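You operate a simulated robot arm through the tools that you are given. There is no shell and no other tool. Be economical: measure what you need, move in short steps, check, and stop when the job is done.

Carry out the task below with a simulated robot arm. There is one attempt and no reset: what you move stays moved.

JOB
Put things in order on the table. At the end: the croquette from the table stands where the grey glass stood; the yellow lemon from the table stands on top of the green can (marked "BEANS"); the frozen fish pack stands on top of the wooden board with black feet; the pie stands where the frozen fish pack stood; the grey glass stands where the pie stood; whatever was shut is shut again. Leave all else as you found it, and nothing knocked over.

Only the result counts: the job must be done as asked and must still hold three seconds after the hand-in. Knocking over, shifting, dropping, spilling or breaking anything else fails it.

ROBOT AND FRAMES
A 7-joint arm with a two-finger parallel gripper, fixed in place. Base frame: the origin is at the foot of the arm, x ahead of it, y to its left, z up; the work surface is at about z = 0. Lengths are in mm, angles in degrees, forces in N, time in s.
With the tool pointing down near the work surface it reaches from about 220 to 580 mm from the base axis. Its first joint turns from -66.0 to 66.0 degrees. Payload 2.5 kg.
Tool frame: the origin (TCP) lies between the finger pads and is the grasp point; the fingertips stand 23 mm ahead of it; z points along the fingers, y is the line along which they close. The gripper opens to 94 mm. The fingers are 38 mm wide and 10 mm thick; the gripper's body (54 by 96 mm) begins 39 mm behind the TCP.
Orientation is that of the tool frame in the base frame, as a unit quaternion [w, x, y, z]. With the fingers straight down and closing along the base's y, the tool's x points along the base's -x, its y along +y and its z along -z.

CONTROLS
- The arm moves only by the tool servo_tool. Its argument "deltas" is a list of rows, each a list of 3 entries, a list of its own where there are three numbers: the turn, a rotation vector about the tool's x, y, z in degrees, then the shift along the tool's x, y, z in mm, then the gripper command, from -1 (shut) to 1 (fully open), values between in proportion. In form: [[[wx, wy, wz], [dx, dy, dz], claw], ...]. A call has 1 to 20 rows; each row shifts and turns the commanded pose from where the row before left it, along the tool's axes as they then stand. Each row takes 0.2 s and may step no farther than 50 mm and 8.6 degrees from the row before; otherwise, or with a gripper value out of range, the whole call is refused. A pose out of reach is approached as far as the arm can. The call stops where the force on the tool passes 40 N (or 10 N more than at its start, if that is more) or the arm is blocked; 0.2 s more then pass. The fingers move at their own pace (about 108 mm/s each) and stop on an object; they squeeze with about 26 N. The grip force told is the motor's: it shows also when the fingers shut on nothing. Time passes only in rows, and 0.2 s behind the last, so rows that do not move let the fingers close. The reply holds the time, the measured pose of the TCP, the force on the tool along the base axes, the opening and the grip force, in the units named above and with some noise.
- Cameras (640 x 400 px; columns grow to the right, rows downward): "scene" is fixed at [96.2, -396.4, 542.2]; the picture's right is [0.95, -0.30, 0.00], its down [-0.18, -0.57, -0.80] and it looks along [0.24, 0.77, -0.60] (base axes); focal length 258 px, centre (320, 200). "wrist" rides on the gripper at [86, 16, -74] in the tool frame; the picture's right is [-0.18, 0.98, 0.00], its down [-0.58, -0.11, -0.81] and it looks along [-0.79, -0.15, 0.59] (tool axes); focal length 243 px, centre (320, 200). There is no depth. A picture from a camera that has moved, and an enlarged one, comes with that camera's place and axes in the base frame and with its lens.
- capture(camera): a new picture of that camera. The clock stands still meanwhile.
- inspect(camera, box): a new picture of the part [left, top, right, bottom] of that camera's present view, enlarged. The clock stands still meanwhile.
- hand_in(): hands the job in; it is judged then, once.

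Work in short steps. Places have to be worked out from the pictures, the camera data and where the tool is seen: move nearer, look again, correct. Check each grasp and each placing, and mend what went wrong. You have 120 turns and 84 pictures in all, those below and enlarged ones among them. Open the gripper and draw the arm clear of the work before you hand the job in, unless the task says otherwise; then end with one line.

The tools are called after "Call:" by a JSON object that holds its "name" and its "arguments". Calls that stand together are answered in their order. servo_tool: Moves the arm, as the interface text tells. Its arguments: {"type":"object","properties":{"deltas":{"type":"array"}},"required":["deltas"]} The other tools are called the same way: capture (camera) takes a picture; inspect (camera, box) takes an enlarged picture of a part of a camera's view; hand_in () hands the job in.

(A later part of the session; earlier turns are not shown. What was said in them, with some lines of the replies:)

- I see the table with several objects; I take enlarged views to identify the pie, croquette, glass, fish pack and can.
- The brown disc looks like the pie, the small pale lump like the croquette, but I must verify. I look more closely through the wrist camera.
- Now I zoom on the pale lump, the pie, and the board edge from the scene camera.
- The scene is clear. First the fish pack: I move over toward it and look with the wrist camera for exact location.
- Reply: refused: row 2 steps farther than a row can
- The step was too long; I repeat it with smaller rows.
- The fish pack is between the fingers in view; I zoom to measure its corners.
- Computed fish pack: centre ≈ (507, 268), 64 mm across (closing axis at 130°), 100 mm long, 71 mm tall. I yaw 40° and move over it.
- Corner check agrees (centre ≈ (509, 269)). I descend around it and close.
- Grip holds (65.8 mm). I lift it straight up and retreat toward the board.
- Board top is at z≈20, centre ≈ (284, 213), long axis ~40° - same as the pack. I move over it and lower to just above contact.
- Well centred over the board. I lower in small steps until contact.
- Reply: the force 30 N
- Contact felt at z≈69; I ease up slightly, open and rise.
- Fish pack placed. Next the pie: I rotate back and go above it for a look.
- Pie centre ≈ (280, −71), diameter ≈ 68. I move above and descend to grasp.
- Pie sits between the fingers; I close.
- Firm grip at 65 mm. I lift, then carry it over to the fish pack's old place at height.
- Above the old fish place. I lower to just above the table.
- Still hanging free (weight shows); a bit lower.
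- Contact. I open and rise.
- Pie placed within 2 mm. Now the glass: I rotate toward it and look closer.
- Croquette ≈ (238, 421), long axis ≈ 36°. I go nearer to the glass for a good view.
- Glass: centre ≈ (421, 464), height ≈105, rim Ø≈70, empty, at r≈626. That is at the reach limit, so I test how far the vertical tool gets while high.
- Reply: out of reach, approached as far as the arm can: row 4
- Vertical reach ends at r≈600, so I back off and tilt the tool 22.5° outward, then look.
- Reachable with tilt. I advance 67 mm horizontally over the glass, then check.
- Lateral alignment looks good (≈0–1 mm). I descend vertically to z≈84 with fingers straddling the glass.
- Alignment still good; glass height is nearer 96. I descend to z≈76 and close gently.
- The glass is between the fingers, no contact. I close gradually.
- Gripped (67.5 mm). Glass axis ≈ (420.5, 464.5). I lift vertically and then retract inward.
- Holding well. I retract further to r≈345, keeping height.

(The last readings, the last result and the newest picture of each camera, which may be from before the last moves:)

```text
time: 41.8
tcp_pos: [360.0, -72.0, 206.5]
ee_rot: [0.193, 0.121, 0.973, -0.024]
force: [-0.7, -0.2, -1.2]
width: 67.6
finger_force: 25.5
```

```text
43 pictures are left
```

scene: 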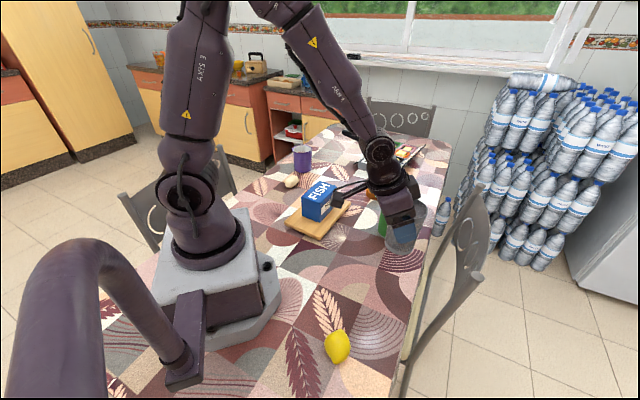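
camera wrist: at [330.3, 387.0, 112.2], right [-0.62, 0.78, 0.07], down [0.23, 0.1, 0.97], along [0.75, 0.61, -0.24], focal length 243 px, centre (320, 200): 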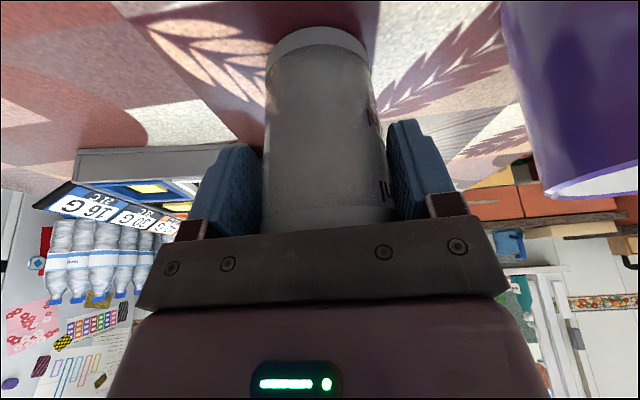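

Tilt preserved, yaw −14.2°. I move so the glass axis is over the pie's old spot (280, −71) and lower partway.

Call:
{"name": "servo_tool", "arguments": {"deltas": [[[0, 0, 0], [26.3, -6.5, -10.9], -1], [[0, 0, 0], [26.3, -6.5, -10.9], -1], [[0, 0, 0], [26.3, -6.5, -10.9], -1], [[0, 0, 0], [9.3, 0, 22.4], -1], [[0, 0, 0], [9.3, 0, 22.4], -1], [[0, 0, 0], [9.3, 0, 22.4], -1], [[0, 0, 0], [0, 0, 0], -1]]}}

Call:
{"name": "inspect", "arguments": {"camera": "scene", "box": [270, 210, 410, 330]}}

Call:
{"name": "capture", "arguments": {"camera": "wrist"}}

```text
time: 43.4
tcp_pos: [277.4, -73.2, 134.2]
ee_rot: [0.194, 0.12, 0.973, -0.024]
force: [-0.3, 0.4, -2.6]
width: 67.6
finger_force: 25.3
out of reach, approached as far as the arm can: row 3, 4
```

```text
3.33 times, centred on (340, 270) of scene
camera zoom: at [96.3, -396.4, 542.2], right [0.95, -0.3, 0.0], down [-0.18, -0.57, -0.8], along [0.24, 0.77, -0.6], focal length 860 px, centre (253, -33)
```

zoom: 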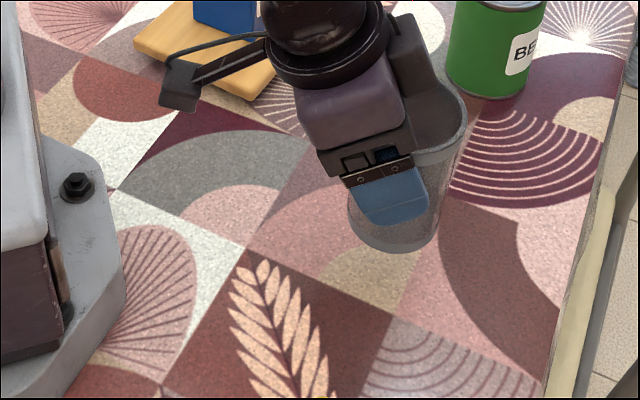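

```text
41 pictures are left
camera wrist: at [177.1, -31.3, 170.4], right [0.4, 0.91, 0.07], down [0.2, -0.16, 0.97], along [0.89, -0.38, -0.24], focal length 243 px, centre (320, 200)
```

wrist: 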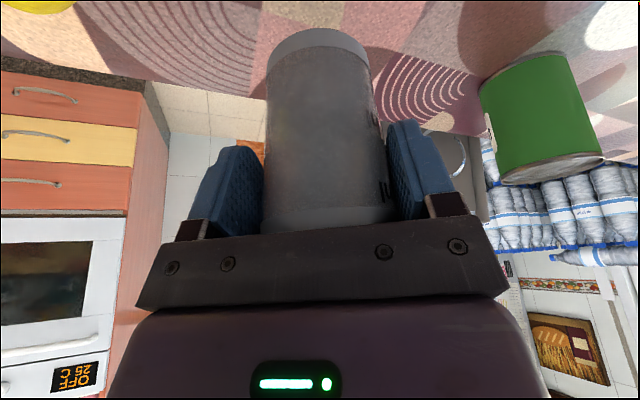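

Slightly clipped at the inner reach; lower down it's reachable again. I correct by ~6 mm and continue down.

Call:
{"name": "servo_tool", "arguments": {"deltas": [[[0, 0, 0], [7.7, 0, 18.5], -1], [[0, 0, 0], [5.1, 1.8, -2.1], -1], [[0, 0, 0], [7.7, 0, 18.5], -1], [[0, 0, 0], [0, 0, 0], -1]]}}

```text
time: 44.4
tcp_pos: [277.0, -69.8, 94.6]
ee_rot: [0.193, 0.12, 0.974, -0.024]
force: [-0.3, 0.2, -1.5]
width: 67.5
finger_force: 25.9
out of reach, approached as far as the arm can: row 2
```

Call:
{"name": "servo_tool", "arguments": {"deltas": [[[0, 0, 0], [3.1, 0, 7.4], -1], [[0, 0, 0], [4, -1.3, -1.7], -1], [[0, 0, 0], [0, 0, 0], -1]]}}

Call:
{"name": "inspect", "arguments": {"camera": "scene", "box": [290, 230, 400, 330]}}

```text
time: 45.2
tcp_pos: [272.7, -70.2, 87.6]
ee_rot: [0.194, 0.119, 0.973, -0.024]
force: [-0.1, -1.2, -1.3]
width: 67.3
finger_force: 26.0
```

```text
4.00 times, centred on (345, 280) of scene
camera zoom: at [96.2, -396.4, 542.2], right [0.95, -0.3, 0.0], down [-0.18, -0.57, -0.8], along [0.24, 0.77, -0.6], focal length 1032 px, centre (220, -120)
```

zoom: 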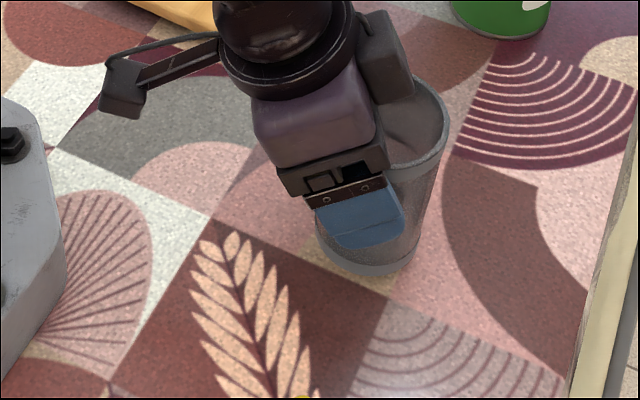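

Comparing with the pie's old pixel position, the glass is ~5 mm too far out in x. I shift inward 4 mm and lower.

Call:
{"name": "servo_tool", "arguments": {"deltas": [[[0, 0, 0], [1.5, 0, 3.7], -1], [[0, 0, 0], [3.7, 1, -1.5], -1], [[0, 0, 0], [1.5, 0, 3.7], -1], [[0, 0, 0], [0, 0, 0], -1]]}}

```text
time: 46.2
tcp_pos: [269.3, -67.5, 78.7]
ee_rot: [0.194, 0.119, 0.974, -0.023]
force: [0.2, -0.2, -2.2]
width: 67.4
finger_force: 25.6
```

Call:
{"name": "servo_tool", "arguments": {"deltas": [[[0, 0, 0], [0.6, -1, 1.4], -1], [[0, 0, 0], [0.4, 0, 0.9], -1], [[0, 0, 0], [0, 0, 0], -1]]}}

```text
time: 47.0
tcp_pos: [268.5, -68.7, 76.5]
ee_rot: [0.195, 0.119, 0.973, -0.025]
force: [-3.7, 1.4, 16.5]
width: 67.4
finger_force: 25.9
```

Contact at the same height as when grasped. I ease off half a mm, open slowly, and look.

Call:
{"name": "servo_tool", "arguments": {"deltas": [[[0, 0, 0], [-0.2, 0, -0.5], -1], [[0, 0, 0], [0, 0, 0], 0.5], [[0, 0, 0], [0, 0, 0], 0.7], [[0, 0, 0], [0, 0, 0], 1], [[0, 0, 0], [0, 0, 0], 1]]}}

Call:
{"name": "capture", "arguments": {"camera": "wrist"}}

```text
time: 48.2
tcp_pos: [268.9, -69.3, 77.6]
ee_rot: [0.193, 0.119, 0.974, -0.024]
force: [0.9, 0.0, 0.8]
width: 93.8
finger_force: 0.0
```

```text
39 pictures are left
camera wrist: at [166.0, -28.2, 112.5], right [0.4, 0.91, 0.07], down [0.2, -0.16, 0.97], along [0.89, -0.38, -0.24], focal length 243 px, centre (320, 200)
```

wrist: 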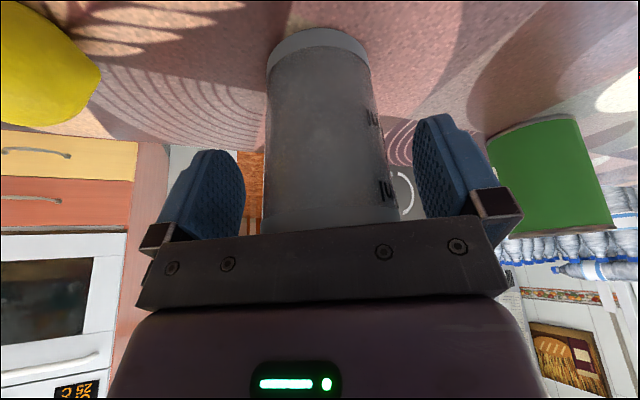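

Glass stands upright. I rise clear, slightly outward to remain in reach.

Call:
{"name": "servo_tool", "arguments": {"deltas": [[[0, 0, 0], [-13.3, 0, -21.6], 1], [[0, 0, 0], [-13.3, 0, -21.6], 1], [[0, 0, 0], [-13.3, 0, -21.6], 1], [[0, 0, 0], [-13.3, 0, -21.6], 1], [[0, 0, 0], [-13.3, 0, -21.6], 1], [[0, 0, 0], [-13.3, 0, -21.6], 1], [[0, 0, 0], [0, 0, 0], 1]]}}

Call:
{"name": "inspect", "arguments": {"camera": "scene", "box": [290, 210, 410, 370]}}

```text
time: 49.8
tcp_pos: [291.1, -74.6, 227.5]
ee_rot: [0.194, 0.119, 0.973, -0.023]
force: [-0.6, 0.0, 0.6]
width: 94.0
finger_force: 0.0
```

```text
2.50 times, centred on (350, 290) of scene
camera zoom: at [96.2, -396.4, 542.2], right [0.95, -0.3, 0.0], down [-0.18, -0.57, -0.8], along [0.24, 0.77, -0.6], focal length 645 px, centre (245, -25)
```

zoom: 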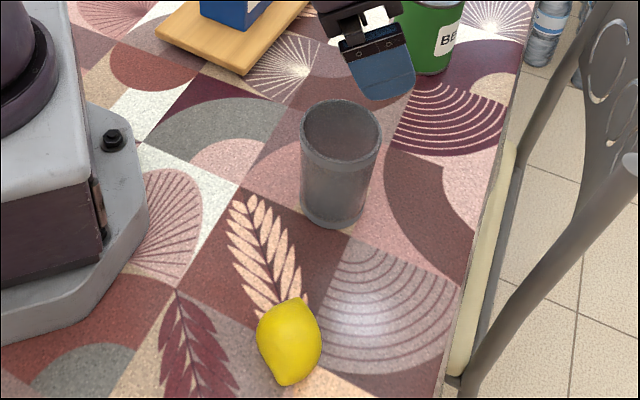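

Glass stands within ~4 mm of target. Next, the croquette: I swing back around keeping the tilt, aiming yaw 36°.

Call:
{"name": "servo_tool", "arguments": {"deltas": [[[-2.76, 0, -6.65], [0, 44, 0], 1], [[-2.76, 0, -6.65], [0, 44, 0], 1], [[-2.76, 0, -6.65], [0, 44, 0], 1], [[-2.76, 0, -6.65], [0, 44, 0], 1], [[-2.76, 0, -6.65], [0, 44, 0], 1], [[-2.76, 0, -6.65], [0, 44, 0], 1], [[-2.68, 0, -6.47], [0, 44, 0], 1], [[0, 0, 0], [0, 44, 0], 1], [[0, 0, 0], [0, 44, 0], 1], [[0, 0, 0], [0, 0, 0], 1]]}}

Call:
{"name": "capture", "arguments": {"camera": "wrist"}}

```text
time: 52.0
tcp_pos: [201.2, 291.1, 226.7]
ee_rot: [0.186, -0.305, 0.932, 0.061]
force: [-0.1, -0.6, -0.4]
width: 94.2
finger_force: 0.1
```

```text
37 pictures are left
camera wrist: at [101.7, 239.5, 262.3], right [-0.44, 0.89, 0.07], down [0.25, 0.05, 0.97], along [0.86, 0.45, -0.24], focal length 243 px, centre (320, 200)
```

wrist: 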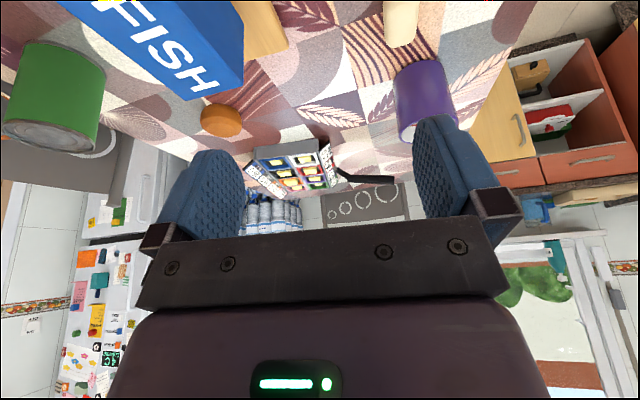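

Croquette is visible; I approach nearer for a precise look.

Call:
{"name": "servo_tool", "arguments": {"deltas": [[[0, 0, 0], [-3.6, 19, 27.5], 1], [[0, 0, 0], [-3.6, 19, 27.5], 1], [[0, 0, 0], [-3.6, 19, 27.5], 1], [[0, 0, 0], [-3.6, 19, 27.5], 1], [[0, 0, 0], [0, 0, 0], 1]]}}

Call:
{"name": "capture", "arguments": {"camera": "wrist"}}

```text
time: 53.2
tcp_pos: [199.6, 384.9, 130.5]
ee_rot: [0.185, -0.305, 0.932, 0.06]
force: [0.5, 0.7, 0.7]
width: 94.0
finger_force: 0.1
```

```text
36 pictures are left
camera wrist: at [101.4, 333.2, 166.7], right [-0.44, 0.89, 0.07], down [0.25, 0.05, 0.97], along [0.86, 0.45, -0.24], focal length 243 px, centre (320, 200)
```

wrist: 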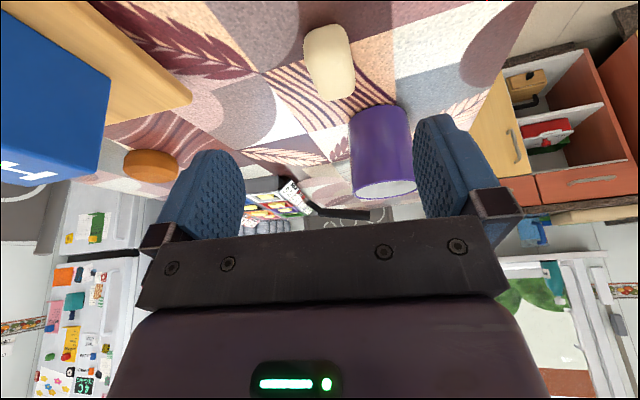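

Croquette ≈ (237.5, 421.5), axis 36.6°, width ≈ 38. I move over and then down to z≈32.

Call:
{"name": "servo_tool", "arguments": {"deltas": [[[0, 0, 0], [-12.1, 3.5, 32.1], 1], [[0, 0, 0], [-12.1, 3.5, 32.1], 1], [[0, 0, 0], [0, 0, 0], 1]]}}

Call:
{"name": "capture", "arguments": {"camera": "wrist"}}

```text
time: 54.0
tcp_pos: [234.7, 419.5, 82.2]
ee_rot: [0.186, -0.305, 0.932, 0.061]
force: [0.2, 1.0, -0.4]
width: 94.0
finger_force: 0.1
```

```text
35 pictures are left
camera wrist: at [135.7, 366.7, 117.1], right [-0.44, 0.89, 0.07], down [0.25, 0.05, 0.97], along [0.86, 0.45, -0.24], focal length 243 px, centre (320, 200)
```

wrist: 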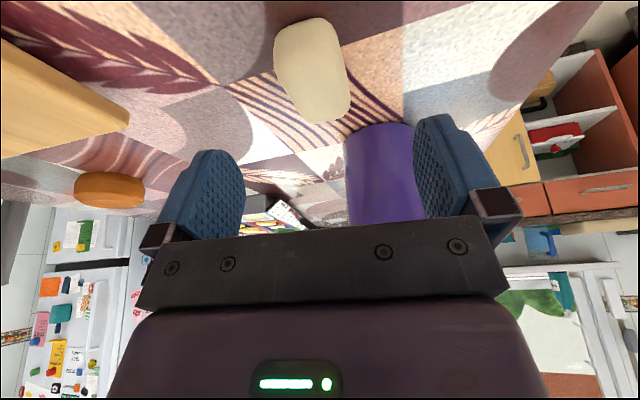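

Call:
{"name": "servo_tool", "arguments": {"deltas": [[[0, 0, 0], [9, 0, 18], 1], [[0, 0, 0], [9, 0, 18], 1], [[0, 0, 0], [4.5, 0, 8.5], 1], [[0, 0, 0], [0, 0, 0], 1]]}}

Call:
{"name": "capture", "arguments": {"camera": "wrist"}}

```text
time: 55.0
tcp_pos: [229.2, 416.8, 31.6]
ee_rot: [0.185, -0.304, 0.932, 0.061]
force: [-0.4, 0.2, 0.4]
width: 94.2
finger_force: 0.1
```

```text
34 pictures are left
camera wrist: at [132.1, 365.2, 66.8], right [-0.44, 0.89, 0.07], down [0.25, 0.05, 0.97], along [0.86, 0.45, -0.24], focal length 243 px, centre (320, 200)
```

wrist: 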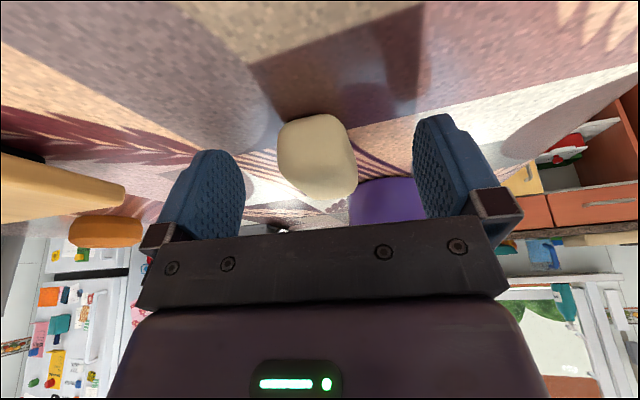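

Croquette is centred between the fingers. Close and lift slightly.

Call:
{"name": "servo_tool", "arguments": {"deltas": [[[0, 0, 0], [0, 0, 0], 0.3], [[0, 0, 0], [0, 0, 0], -0.2], [[0, 0, 0], [0, 0, 0], -1], [[0, 0, 0], [0, 0, 0], -1], [[0, 0, 0], [0, 0, 0], -1]]}}

Call:
{"name": "capture", "arguments": {"camera": "wrist"}}

```text
time: 56.2
tcp_pos: [230.0, 416.5, 31.0]
ee_rot: [0.186, -0.305, 0.932, 0.06]
force: [0.5, 0.5, -0.3]
width: 33.0
finger_force: 26.4
```

```text
33 pictures are left
camera wrist: at [132.1, 365.0, 66.9], right [-0.44, 0.89, 0.07], down [0.25, 0.05, 0.97], along [0.86, 0.45, -0.24], focal length 243 px, centre (320, 200)
```

wrist: 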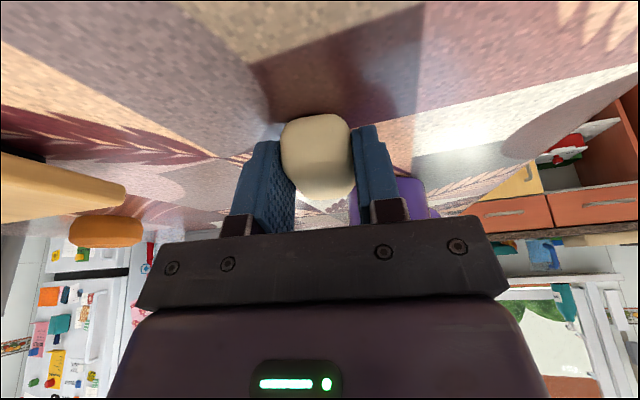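

Call:
{"name": "servo_tool", "arguments": {"deltas": [[[0, 0, 0], [-5.7, 0, -13.9], -1], [[0, 0, 0], [-11.5, 0, -27.7], -1], [[0, 0, 0], [-11.5, 0, -27.7], -1], [[0, 0, 0], [-11.5, 0, -27.7], -1], [[0, 0, 0], [-11.5, 0, -27.7], -1], [[0, 0, 0], [0, 0, 0], -1]]}}

Call:
{"name": "capture", "arguments": {"camera": "wrist"}}

```text
time: 57.6
tcp_pos: [230.5, 417.5, 166.4]
ee_rot: [0.186, -0.304, 0.932, 0.061]
force: [0.1, 0.3, -1.1]
width: 33.2
finger_force: 25.8
```

```text
32 pictures are left
camera wrist: at [132.6, 365.1, 201.6], right [-0.44, 0.89, 0.07], down [0.25, 0.05, 0.97], along [0.86, 0.45, -0.24], focal length 243 px, centre (320, 200)
```

wrist: 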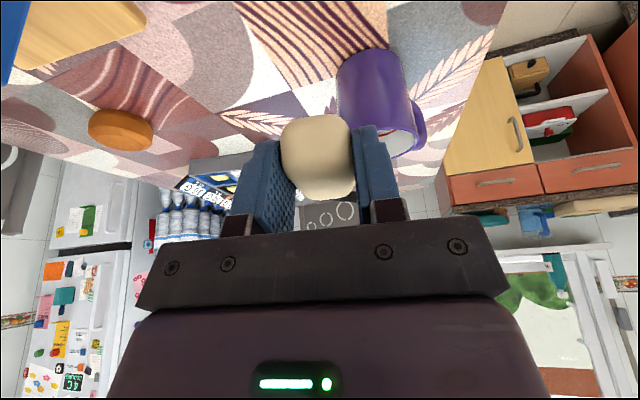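

Held firmly. I yaw to 48° and move over the glass's old spot.

Call:
{"name": "servo_tool", "arguments": {"deltas": [[[-2.26, 0, -5.45], [0, 0, 0], -1], [[-2.26, 0, -5.45], [0, 0, 0], -1], [[0, 0, 0], [-28.2, -21.8, 11.7], -1], [[0, 0, 0], [-28.2, -21.8, 11.7], -1], [[0, 0, 0], [-28.2, -21.8, 11.7], -1], [[0, 0, 0], [-28.2, -21.8, 11.7], -1], [[0, 0, 0], [-28.2, -21.8, 11.7], -1], [[0, 0, 0], [0, 0, 0], -1]]}}

```text
time: 59.4
tcp_pos: [414.2, 457.6, 167.3]
ee_rot: [0.178, -0.399, 0.896, 0.08]
force: [0.2, -0.3, -0.3]
width: 33.4
finger_force: 25.5
```

Right at target. I lower to near the table.

Call:
{"name": "servo_tool", "arguments": {"deltas": [[[0, 0, 0], [13, 0, 31.4], -1], [[0, 0, 0], [13, 0, 31.4], -1], [[0, 0, 0], [13, 0, 31.4], -1], [[0, 0, 0], [9.2, 0, 22.2], -1], [[0, 0, 0], [0, 0, 0], -1]]}}

Call:
{"name": "capture", "arguments": {"camera": "wrist"}}

Call:
{"name": "inspect", "arguments": {"camera": "scene", "box": [290, 110, 390, 190]}}

```text
time: 60.6
tcp_pos: [414.5, 457.5, 40.4]
ee_rot: [0.177, -0.399, 0.896, 0.079]
force: [-0.7, 0.4, -1.3]
width: 33.2
finger_force: 26.0
```

```text
31 pictures are left
camera wrist: at [328.5, 387.0, 75.6], right [-0.62, 0.78, 0.07], down [0.23, 0.1, 0.97], along [0.75, 0.61, -0.24], focal length 243 px, centre (320, 200)
```

wrist: 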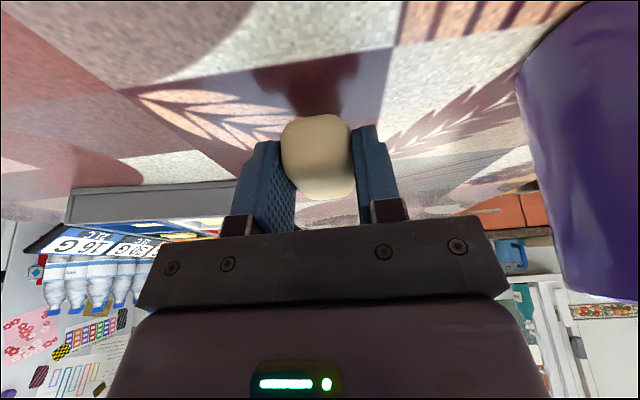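

```text
5.00 times, centred on (340, 150) of scene
camera zoom: at [96.2, -396.4, 542.2], right [0.95, -0.3, 0.0], down [-0.18, -0.57, -0.8], along [0.24, 0.77, -0.6], focal length 1290 px, centre (220, 450)
```

zoom: 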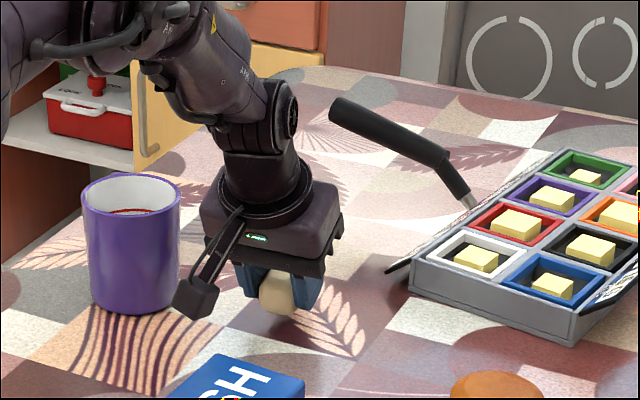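

Call:
{"name": "servo_tool", "arguments": {"deltas": [[[0, 0, 0], [2.3, 0, 5.5], -1], [[0, 0, 0], [0.9, 0, 2.2], -1], [[0, 0, 0], [0.3, 0, 0.8], -1], [[0, 0, 0], [0, 0, 0], -1]]}}

```text
time: 61.6
tcp_pos: [413.0, 457.5, 29.2]
ee_rot: [0.178, -0.399, 0.896, 0.08]
force: [-0.1, -0.1, 0.6]
width: 33.0
finger_force: 26.0
```

About at table height; contact begins. I open and rise.

Call:
{"name": "servo_tool", "arguments": {"deltas": [[[0, 0, 0], [0.3, 0, 0.7], -1], [[0, 0, 0], [0, 0, 0], 0], [[0, 0, 0], [0, 0, 0], 0.5], [[0, 0, 0], [0, 0, 0], 0.7], [[0, 0, 0], [-7.6, 0, -18.5], 0.7], [[0, 0, 0], [-11.5, 0, -27.7], 1], [[0, 0, 0], [-11.5, 0, -27.7], 1], [[0, 0, 0], [-11.5, 0, -27.7], 1], [[0, 0, 0], [27.7, 0, -11.5], 1], [[0, 0, 0], [27.7, 0, -11.5], 1], [[0, 0, 0], [0, 0, 0], 1]]}}

Call:
{"name": "capture", "arguments": {"camera": "wrist"}}

Call:
{"name": "inspect", "arguments": {"camera": "scene", "box": [270, 120, 420, 240]}}

```text
time: 64.0
tcp_pos: [374.7, 413.5, 140.7]
ee_rot: [0.179, -0.399, 0.896, 0.08]
force: [0.4, -0.1, 0.2]
width: 93.6
finger_force: 0.0
```

```text
29 pictures are left
camera wrist: at [288.3, 342.6, 175.4], right [-0.62, 0.78, 0.07], down [0.23, 0.1, 0.97], along [0.75, 0.61, -0.24], focal length 243 px, centre (320, 200)
```

wrist: 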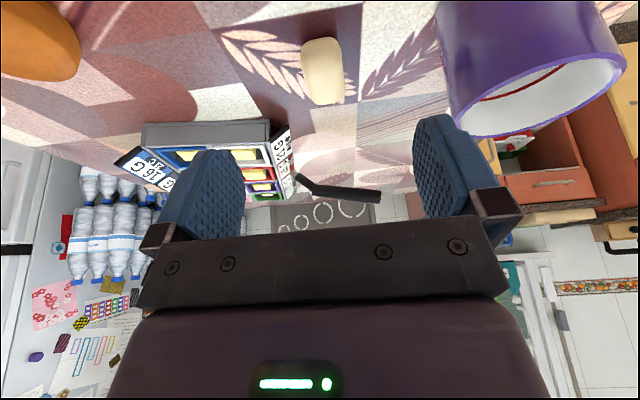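

```text
3.33 times, centred on (345, 180) of scene
camera zoom: at [96.2, -396.5, 542.2], right [0.95, -0.3, 0.0], down [-0.18, -0.57, -0.8], along [0.24, 0.77, -0.6], focal length 860 px, centre (237, 267)
```

zoom: 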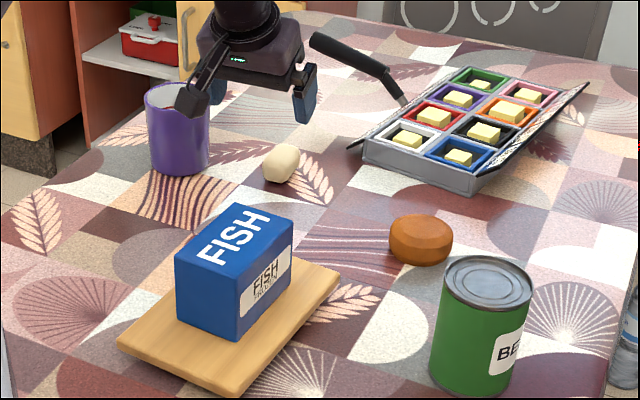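

Croquette is at (421, 464) – on target. Now the lemon: untilt, retract, and swing around.

Call:
{"name": "servo_tool", "arguments": {"deltas": [[[0, 7.5, 0], [0, 0, -20], 1], [[0, 7.5, 0], [0, 0, -20], 1], [[0, 7.5, 0], [0, 0, -20], 1], [[0, 0, 0], [40, 0, 0], 1], [[0, 0, 0], [40, 0, 0], 1], [[0, 0, 0], [40, 0, 0], 1], [[0, 0, 0], [40, 0, 0], 1], [[0, 0, 0], [40, 0, 0], 1], [[0, 0, 0], [30, 0, 0], 1], [[0, 0, 0], [0, 0, 0], 1]]}}

Call:
{"name": "servo_tool", "arguments": {"deltas": [[[0, 0, 8], [0, -44, 0], 1], [[0, 0, 8], [0, -44, 0], 1], [[0, 0, 8], [0, -44, 0], 1], [[0, 0, 8], [0, -44, 0], 1], [[0, 0, 8], [0, -44, 0], 1], [[0, 0, 8], [0, -44, 0], 1], [[0, 0, 8], [0, -44, 0], 1], [[0, 0, 8], [0, -44, 0], 1], [[0, 0, 8], [0, -44, 0], 1], [[0, 0, 8], [0, -44, 0], 1], [[0, 0, 0], [0, 0, 0], 1]]}}

Call:
{"name": "capture", "arguments": {"camera": "wrist"}}

```text
time: 66.2
tcp_pos: [210.9, 230.1, 199.1]
ee_rot: [0.0, -0.406, 0.914, 0.0]
force: [-0.4, -0.8, 0.1]
width: 94.1
finger_force: 0.1
```

```text
time: 68.6
tcp_pos: [294.4, -166.7, 197.2]
ee_rot: [0.0, 0.277, 0.961, 0.0]
force: [0.1, 1.0, 0.5]
width: 93.8
finger_force: 0.0
```

```text
27 pictures are left
camera wrist: at [229.1, -108.2, 271.6], right [0.68, 0.74, 0.0], down [0.43, -0.4, 0.81], along [0.59, -0.55, -0.59], focal length 243 px, centre (320, 200)
```

wrist: 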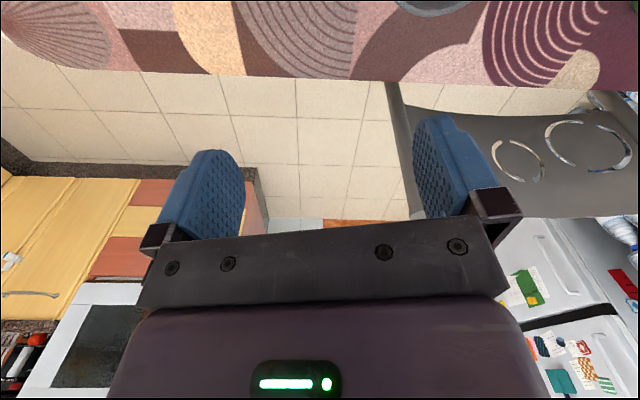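

Lemon lies behind the view; I move toward it.

Call:
{"name": "servo_tool", "arguments": {"deltas": [[[0, 0, 0], [30, -23.7, 10], 1], [[0, 0, 0], [30, -23.7, 10], 1], [[0, 0, 0], [25, -23.7, 10], 1], [[0, 0, 0], [0, 0, 0], 1]]}}

Call:
{"name": "capture", "arguments": {"camera": "wrist"}}

Call:
{"name": "inspect", "arguments": {"camera": "scene", "box": [300, 310, 380, 380]}}

```text
time: 69.6
tcp_pos: [184.4, -181.3, 166.6]
ee_rot: [-0.001, 0.276, 0.961, 0.0]
force: [0.2, 0.4, 0.1]
width: 94.0
finger_force: 0.0
```

```text
26 pictures are left
camera wrist: at [118.9, -122.9, 241.0], right [0.68, 0.74, 0.0], down [0.44, -0.4, 0.81], along [0.59, -0.55, -0.59], focal length 243 px, centre (320, 200)
```

wrist: 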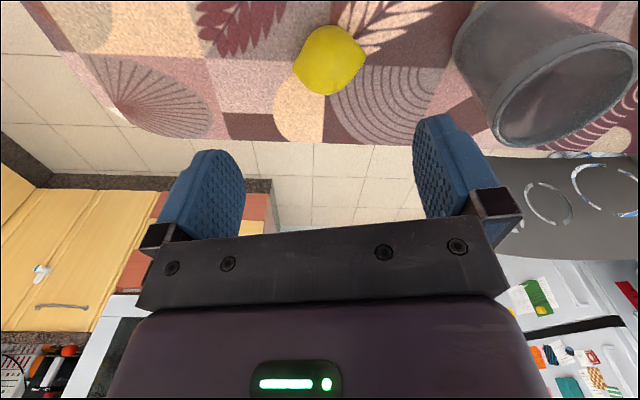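

```text
5.71 times, centred on (340, 345) of scene
camera zoom: at [96.2, -396.4, 542.2], right [0.95, -0.3, 0.0], down [-0.18, -0.57, -0.8], along [0.24, 0.77, -0.6], focal length 1475 px, centre (206, -629)
```

zoom: 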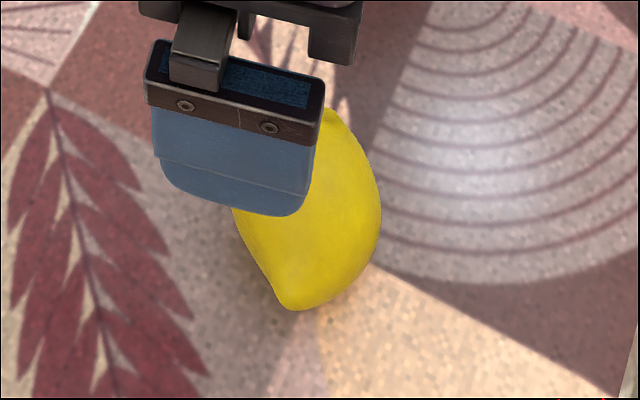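

Call:
{"name": "inspect", "arguments": {"camera": "wrist", "box": [280, 10, 380, 110]}}

```text
4.00 times, centred on (330, 60) of wrist
camera zoom: at [118.9, -122.9, 241.0], right [0.68, 0.74, 0.0], down [0.44, -0.4, 0.81], along [0.59, -0.55, -0.59], focal length 970 px, centre (280, 760)
```

zoom: 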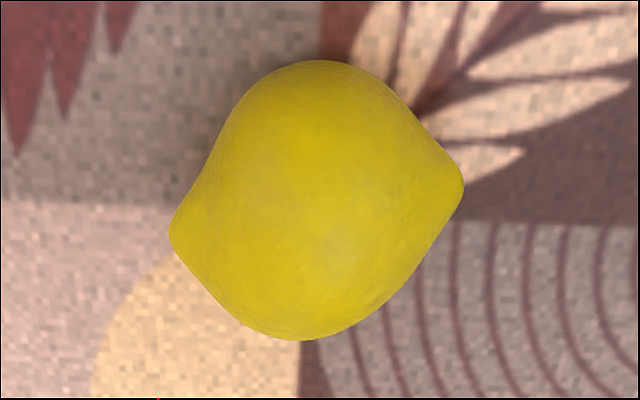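

Lemon: centre ≈ (192, −182), long axis at ≈58°, width ≈50. I rotate the tool by +90° to grip across the short axis.

Call:
{"name": "servo_tool", "arguments": {"deltas": [[[0, 0, -8.2], [0, 0, 0], 1], [[0, 0, -8.2], [0, 0, 0], 1], [[0, 0, -8.2], [0, 0, 0], 1], [[0, 0, -8.2], [0, 0, 0], 1], [[0, 0, -8.2], [0, 0, 0], 1], [[0, 0, -8.2], [0, 0, 0], 1], [[0, 0, -8.2], [0, 0, 0], 1], [[0, 0, -8.2], [0, 0, 0], 1], [[0, 0, -8.2], [0, 0, 0], 1], [[0, 0, -8.2], [0, 0, 0], 1], [[0, 0, -8.2], [0, 0, 0], 1], [[0, 0, 0], [0, 0, 0], 1]]}}

Call:
{"name": "capture", "arguments": {"camera": "wrist"}}

```text
time: 72.2
tcp_pos: [185.5, -181.1, 167.1]
ee_rot: [0.0, -0.488, 0.873, 0.0]
force: [-0.4, -1.1, 0.2]
width: 93.9
finger_force: 0.0
```

```text
23 pictures are left
camera wrist: at [124.1, -247.2, 241.9], right [-0.74, 0.67, 0.0], down [0.4, 0.44, 0.81], along [0.54, 0.6, -0.59], focal length 243 px, centre (320, 200)
```

wrist: 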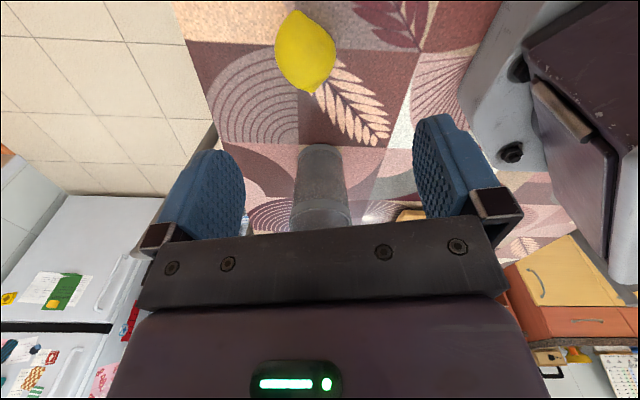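

Rotation works. Combined estimate lemon ≈ (193, −187); I shift, lower to z≈75, and check.

Call:
{"name": "servo_tool", "arguments": {"deltas": [[[0, 0, 0], [1.2, -9.5, 20], 1], [[0, 0, 0], [0, 0, 40], 1], [[0, 0, 0], [0, 0, 32], 1], [[0, 0, 0], [0, 0, 0], 1]]}}

Call:
{"name": "capture", "arguments": {"camera": "wrist"}}

```text
time: 73.2
tcp_pos: [191.5, -187.5, 75.7]
ee_rot: [0.0, -0.486, 0.874, 0.001]
force: [0.5, 0.2, 0.4]
width: 94.1
finger_force: 0.0
```

```text
22 pictures are left
camera wrist: at [131.8, -253.7, 149.8], right [-0.74, 0.67, 0.0], down [0.4, 0.44, 0.81], along [0.54, 0.6, -0.59], focal length 243 px, centre (320, 200)
```

wrist: 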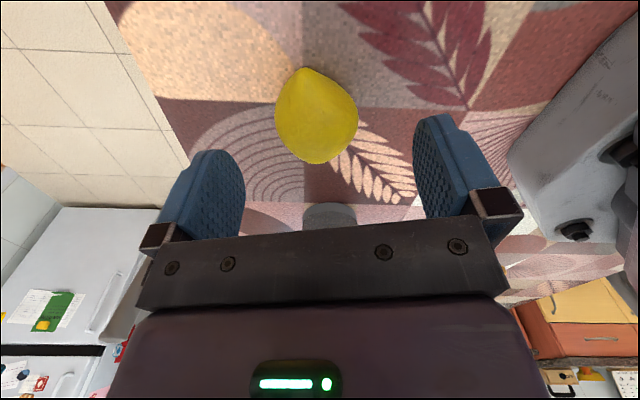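

Lemon ≈ (190.6, −191). Small correction, descend to z≈33 and close.

Call:
{"name": "servo_tool", "arguments": {"deltas": [[[0, 0, 0], [3, -1, 20], 1], [[0, 0, 0], [0, 0, 22], 1], [[0, 0, 0], [0, 0, 0], 1], [[0, 0, 0], [0, 0, 0], 0.4], [[0, 0, 0], [0, 0, 0], 0], [[0, 0, 0], [0, 0, 0], -1], [[0, 0, 0], [0, 0, 0], -1]]}}

Call:
{"name": "capture", "arguments": {"camera": "wrist"}}

```text
time: 74.8
tcp_pos: [191.3, -190.1, 32.9]
ee_rot: [0.0, -0.486, 0.874, 0.0]
force: [-0.7, -0.1, 0.0]
width: 50.9
finger_force: 26.1
```

```text
21 pictures are left
camera wrist: at [130.8, -256.8, 107.9], right [-0.74, 0.67, 0.0], down [0.4, 0.44, 0.81], along [0.54, 0.6, -0.59], focal length 243 px, centre (320, 200)
```

wrist: 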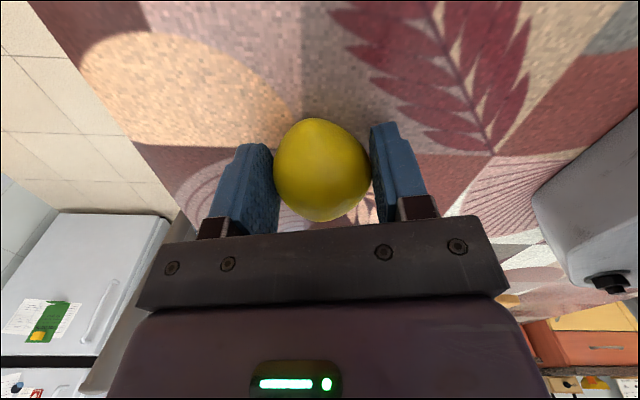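

Gripped (50.9 mm). I lift, rotate yaw to 0 and go to a spot beside the can for measuring it.

Call:
{"name": "servo_tool", "arguments": {"deltas": [[[0, 0, 0], [0, 0, -30], -1], [[0, 0, 0], [0, 0, -40], -1], [[0, 0, 0], [0, 0, -40], -1], [[0, 0, 0], [0, 0, -45], -1], [[0, 0, 8.3], [0, 0, 0], -1], [[0, 0, 8.3], [0, 0, 0], -1], [[0, 0, 8.3], [0, 0, 0], -1], [[0, 0, 8.3], [0, 0, 0], -1], [[0, 0, 8.3], [0, 0, 0], -1], [[0, 0, 8.3], [0, 0, 0], -1], [[0, 0, 8.3], [0, 0, 0], -1], [[0, 0, 0], [-33.2, 27.5, 0], -1], [[0, 0, 0], [-33.2, 27.5, 0], -1], [[0, 0, 0], [-33.2, 27.5, 0], -1], [[0, 0, 0], [-33.2, 27.5, 0], -1], [[0, 0, 0], [-33.2, 27.5, 0], -1], [[0, 0, 0], [-33.2, 27.5, 0], -1], [[0, 0, 0], [0, 0, 0], -1]]}}

Call:
{"name": "capture", "arguments": {"camera": "wrist"}}

Call:
{"name": "inspect", "arguments": {"camera": "scene", "box": [340, 160, 440, 250]}}

```text
time: 78.6
tcp_pos: [388.5, -24.6, 188.5]
ee_rot: [0.0, -0.001, 1.0, 0.0]
force: [-0.9, -0.9, -1.4]
width: 50.9
finger_force: 25.9
```

```text
20 pictures are left
camera wrist: at [301.7, -9.6, 262.8], right [0.18, 0.98, 0.0], down [0.58, -0.11, 0.81], along [0.79, -0.15, -0.59], focal length 243 px, centre (320, 200)
```

wrist: 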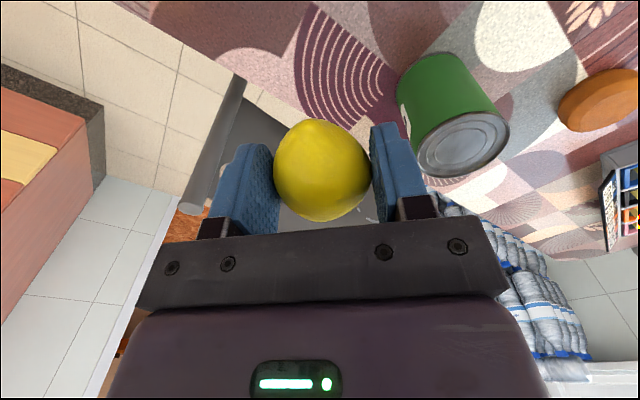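

```text
4.44 times, centred on (390, 205) of scene
camera zoom: at [96.3, -396.4, 542.2], right [0.95, -0.3, 0.0], down [-0.18, -0.57, -0.8], along [0.24, 0.77, -0.6], focal length 1147 px, centre (9, 178)
```

zoom: 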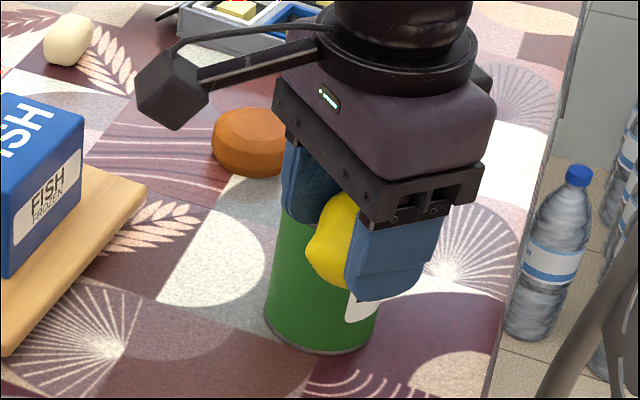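

Call:
{"name": "inspect", "arguments": {"camera": "wrist", "box": [380, 40, 520, 190]}}

```text
2.67 times, centred on (450, 115) of wrist
camera zoom: at [301.7, -9.6, 262.8], right [0.18, 0.98, 0.0], down [0.58, -0.11, 0.81], along [0.79, -0.15, -0.59], focal length 647 px, centre (-27, 427)
```

zoom: 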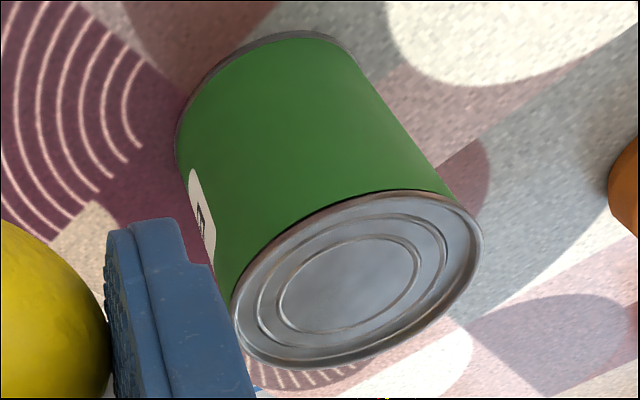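

Can ≈ (466, 87), top z ≈ 98. I move the lemon above it and check from the scene.

Call:
{"name": "servo_tool", "arguments": {"deltas": [[[0, 0, 0], [-26.5, 37.2, 0], -1], [[0, 0, 0], [-26.5, 37.2, 0], -1], [[0, 0, 0], [-26.5, 37.2, 0], -1], [[0, 0, 0], [0, 0, 30], -1], [[0, 0, 0], [0, 0, 15], -1], [[0, 0, 0], [0, 0, 0], -1]]}}

Call:
{"name": "inspect", "arguments": {"camera": "scene", "box": [350, 160, 440, 250]}}

Call:
{"name": "capture", "arguments": {"camera": "wrist"}}

```text
time: 80.0
tcp_pos: [468.6, 85.6, 142.3]
ee_rot: [-0.001, -0.001, 1.0, 0.0]
force: [0.8, 0.5, -0.7]
width: 50.5
finger_force: 25.8
```

```text
4.44 times, centred on (395, 205) of scene
camera zoom: at [96.3, -396.4, 542.2], right [0.95, -0.3, 0.0], down [-0.18, -0.57, -0.8], along [0.24, 0.77, -0.6], focal length 1147 px, centre (-13, 178)
```

zoom: 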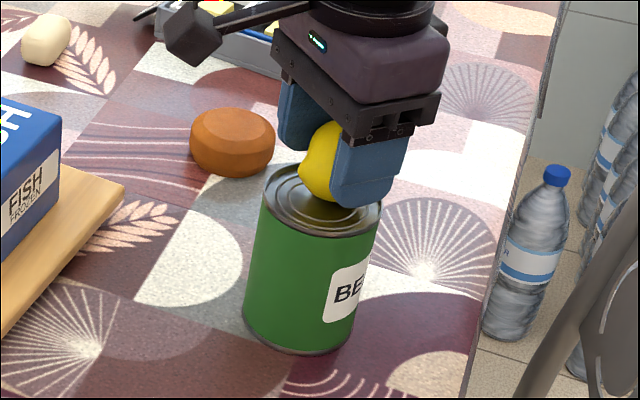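

```text
16 pictures are left
camera wrist: at [381.4, 102.0, 217.4], right [0.18, 0.98, 0.0], down [0.58, -0.11, 0.81], along [0.79, -0.15, -0.59], focal length 243 px, centre (320, 200)
```

wrist: 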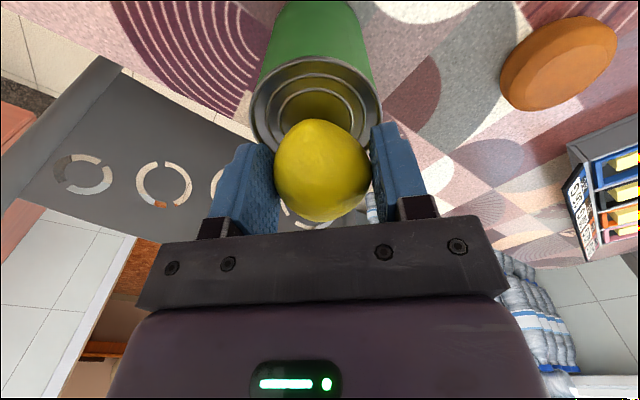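

Lemon is over the lid centre within a few mm. I lower slowly to contact.

Call:
{"name": "servo_tool", "arguments": {"deltas": [[[0, 0, 0], [2, 0.5, 4], -1], [[0, 0, 0], [0, 0, 3], -1], [[0, 0, 0], [0, 0, 1.5], -1], [[0, 0, 0], [0, 0, 0], -1]]}}

```text
time: 81.0
tcp_pos: [468.9, 88.5, 137.9]
ee_rot: [0.003, 0.0, 1.0, 0.001]
force: [-3.5, -1.3, 28.2]
width: 50.8
finger_force: 26.1
```

Contact came earlier than expected (z≈138). I ease up until the force is small.

Call:
{"name": "servo_tool", "arguments": {"deltas": [[[0, 0, 0], [0, 0, -1.5], -1], [[0, 0, 0], [0, 0, 0], -1]]}}

Call:
{"name": "inspect", "arguments": {"camera": "scene", "box": [350, 160, 440, 250]}}

```text
time: 81.6
tcp_pos: [467.5, 87.2, 136.7]
ee_rot: [0.002, -0.001, 1.0, 0.0]
force: [4.0, 0.6, 15.1]
width: 50.4
finger_force: 25.8
```

```text
4.44 times, centred on (395, 205) of scene
camera zoom: at [96.2, -396.5, 542.2], right [0.95, -0.3, 0.0], down [-0.18, -0.57, -0.8], along [0.24, 0.77, -0.6], focal length 1147 px, centre (-13, 178)
```

zoom: 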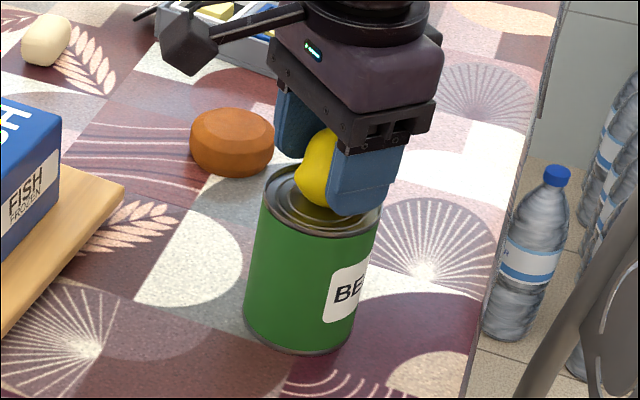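

The can hasn't moved and the lemon rests on the lid. I ease 1 mm more, then open slowly.

Call:
{"name": "servo_tool", "arguments": {"deltas": [[[0, 0, 0], [0, 0, -1], -1], [[0, 0, 0], [0, 0, 0], -1]]}}

```text
time: 82.2
tcp_pos: [468.0, 86.1, 138.0]
ee_rot: [-0.001, -0.001, 1.0, 0.0]
force: [4.2, 0.3, 8.5]
width: 50.2
finger_force: 25.8
```

Call:
{"name": "servo_tool", "arguments": {"deltas": [[[0, 0, 0], [0, 0, -0.7], -1], [[0, 0, 0], [0, 0, 0], -1], [[0, 0, 0], [0, 0, 0], 0.1], [[0, 0, 0], [0, 0, 0], 0.14], [[0, 0, 0], [0, 0, 0], 0.2], [[0, 0, 0], [0, 0, 0], 0.3], [[0, 0, 0], [0, 0, 0], 0.3]]}}

Call:
{"name": "capture", "arguments": {"camera": "wrist"}}

```text
time: 83.8
tcp_pos: [467.2, 85.7, 138.5]
ee_rot: [0.0, -0.001, 1.0, -0.001]
force: [0.8, -1.1, -0.2]
width: 61.0
finger_force: 0.0
```

```text
14 pictures are left
camera wrist: at [379.6, 102.5, 212.9], right [0.18, 0.98, 0.0], down [0.58, -0.11, 0.81], along [0.79, -0.15, -0.59], focal length 243 px, centre (320, 200)
```

wrist: 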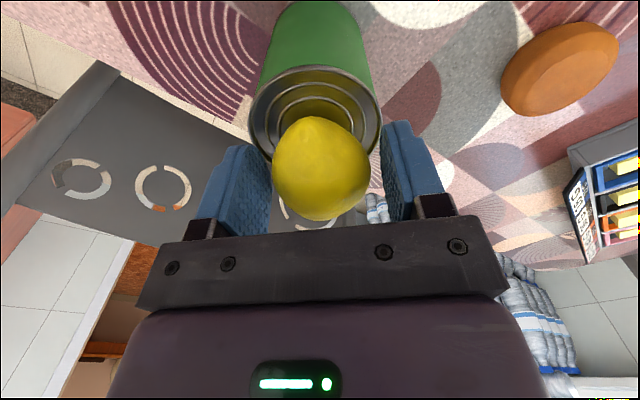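

Released; the lemon stays. I open a bit more gradually and check it isn't rolling.

Call:
{"name": "servo_tool", "arguments": {"deltas": [[[0, 0, 0], [0, 0, 0], 0.4], [[0, 0, 0], [0, 0, 0], 0.5], [[0, 0, 0], [0, 0, 0], 0.6], [[0, 0, 0], [0, 0, 0], 0.6], [[0, 0, 0], [0, 0, 0], 0.6]]}}

Call:
{"name": "capture", "arguments": {"camera": "wrist"}}

```text
time: 85.0
tcp_pos: [465.9, 88.7, 137.8]
ee_rot: [0.0, -0.001, 1.0, -0.001]
force: [0.3, 0.3, -0.2]
width: 75.2
finger_force: 0.0
```

```text
13 pictures are left
camera wrist: at [379.5, 102.5, 212.8], right [0.18, 0.98, 0.0], down [0.58, -0.11, 0.81], along [0.79, -0.15, -0.59], focal length 243 px, centre (320, 200)
```

wrist: 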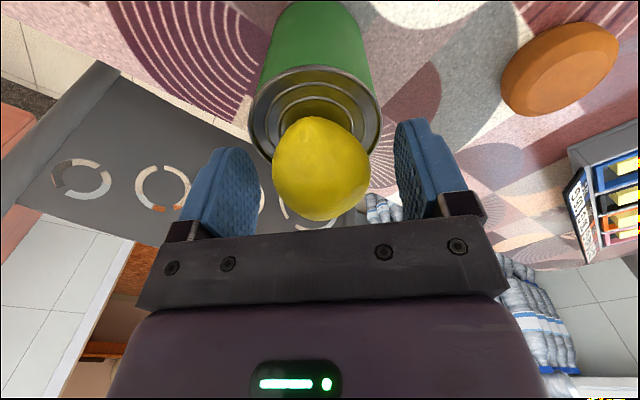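

The lemon remains in place by itself. I open fully, rise, retract the arm clear and view the whole scene.

Call:
{"name": "servo_tool", "arguments": {"deltas": [[[0, 0, 0], [0, 0, 0], 0.9], [[0, 0, 0], [0, 0, -15], 0.9], [[0, 0, 0], [0, 0, -30], 0.9], [[0, 0, 0], [0, 0, -40], 0.9], [[0, 0, 0], [0, 0, -40], 0.9], [[0, 0, 0], [0, 0, -40], 0.9], [[0, 0, 0], [40, 0, 0], 0.9], [[0, 0, 0], [40, 0, 0], 0.9], [[0, 0, 0], [40, 0, 0], 0.9], [[0, 0, 0], [40, 0, 0], 0.9], [[0, 0, 0], [0, 0, 0], 0.9], [[0, 0, 0], [0, 0, 0], 0.9]]}}

Call:
{"name": "capture", "arguments": {"camera": "scene"}}

Call:
{"name": "inspect", "arguments": {"camera": "scene", "box": [270, 120, 450, 320]}}

```text
time: 87.6
tcp_pos: [305.9, 87.8, 302.0]
ee_rot: [0.0, -0.001, 1.0, 0.0]
force: [0.5, 0.0, -0.2]
width: 89.5
finger_force: 0.1
```

```text
12 pictures are left
```

scene: 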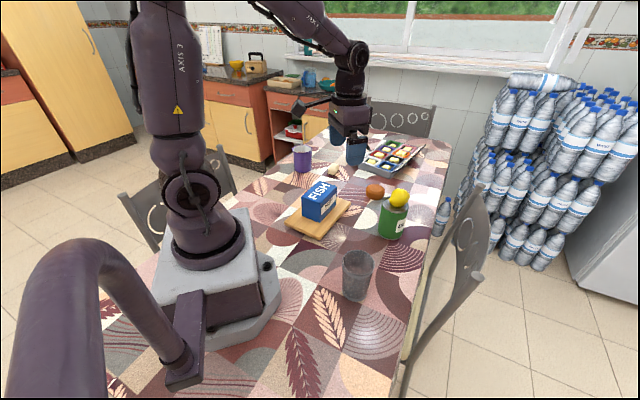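

```text
2.00 times, centred on (360, 220) of scene
camera zoom: at [96.2, -396.4, 542.2], right [0.95, -0.3, 0.0], down [-0.18, -0.57, -0.8], along [0.24, 0.77, -0.6], focal length 516 px, centre (240, 160)
```

zoom: 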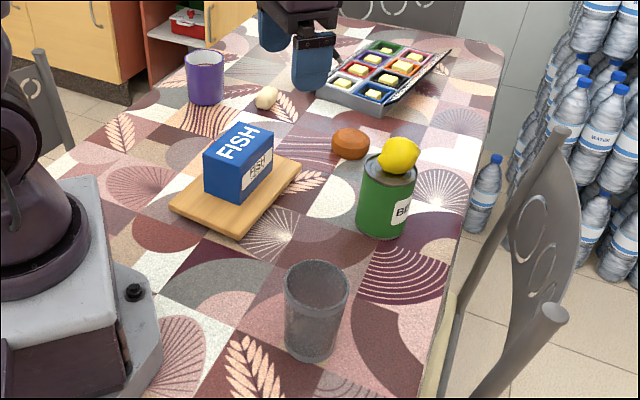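

All is in place. I zoom on the lemon to judge its centring and stability.

Call:
{"name": "inspect", "arguments": {"camera": "scene", "box": [365, 175, 425, 245]}}

Call:
{"name": "capture", "arguments": {"camera": "wrist"}}

```text
5.71 times, centred on (395, 210) of scene
camera zoom: at [96.2, -396.4, 542.2], right [0.95, -0.3, 0.0], down [-0.18, -0.57, -0.8], along [0.24, 0.77, -0.6], focal length 1475 px, centre (-109, 143)
```

zoom: 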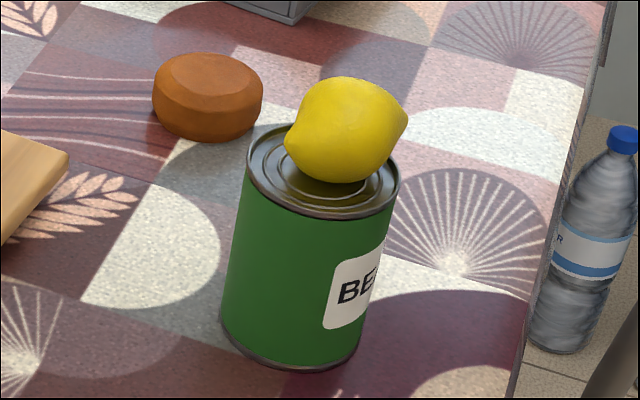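

```text
9 pictures are left
camera wrist: at [218.4, 102.4, 376.8], right [0.18, 0.98, 0.0], down [0.58, -0.11, 0.81], along [0.79, -0.15, -0.59], focal length 243 px, centre (320, 200)
```

wrist: 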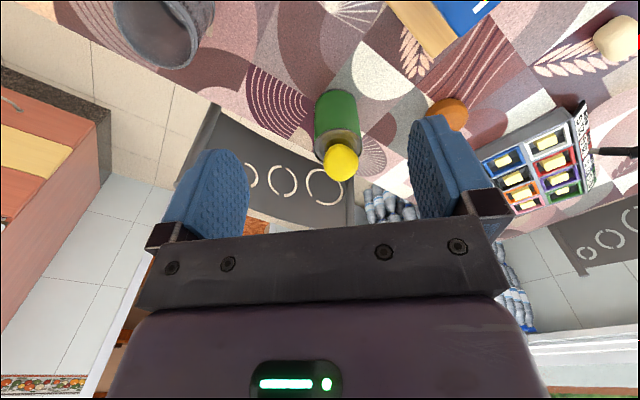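

Lemon is stable on the lid, within ~7 mm of centre, and every other item stands where it should; the arm is clear and the gripper open. I hand in.

Call:
{"name": "hand_in", "arguments": {}}

```text
The job is handed in.
```

All five items were moved as asked and the job is handed in. In the last pictures everything stood upright, the glass was about 4 mm from the pie's old spot, and the lemon about 7 mm off the centre of the can's lid. I opened nothing, so nothing needed shutting.
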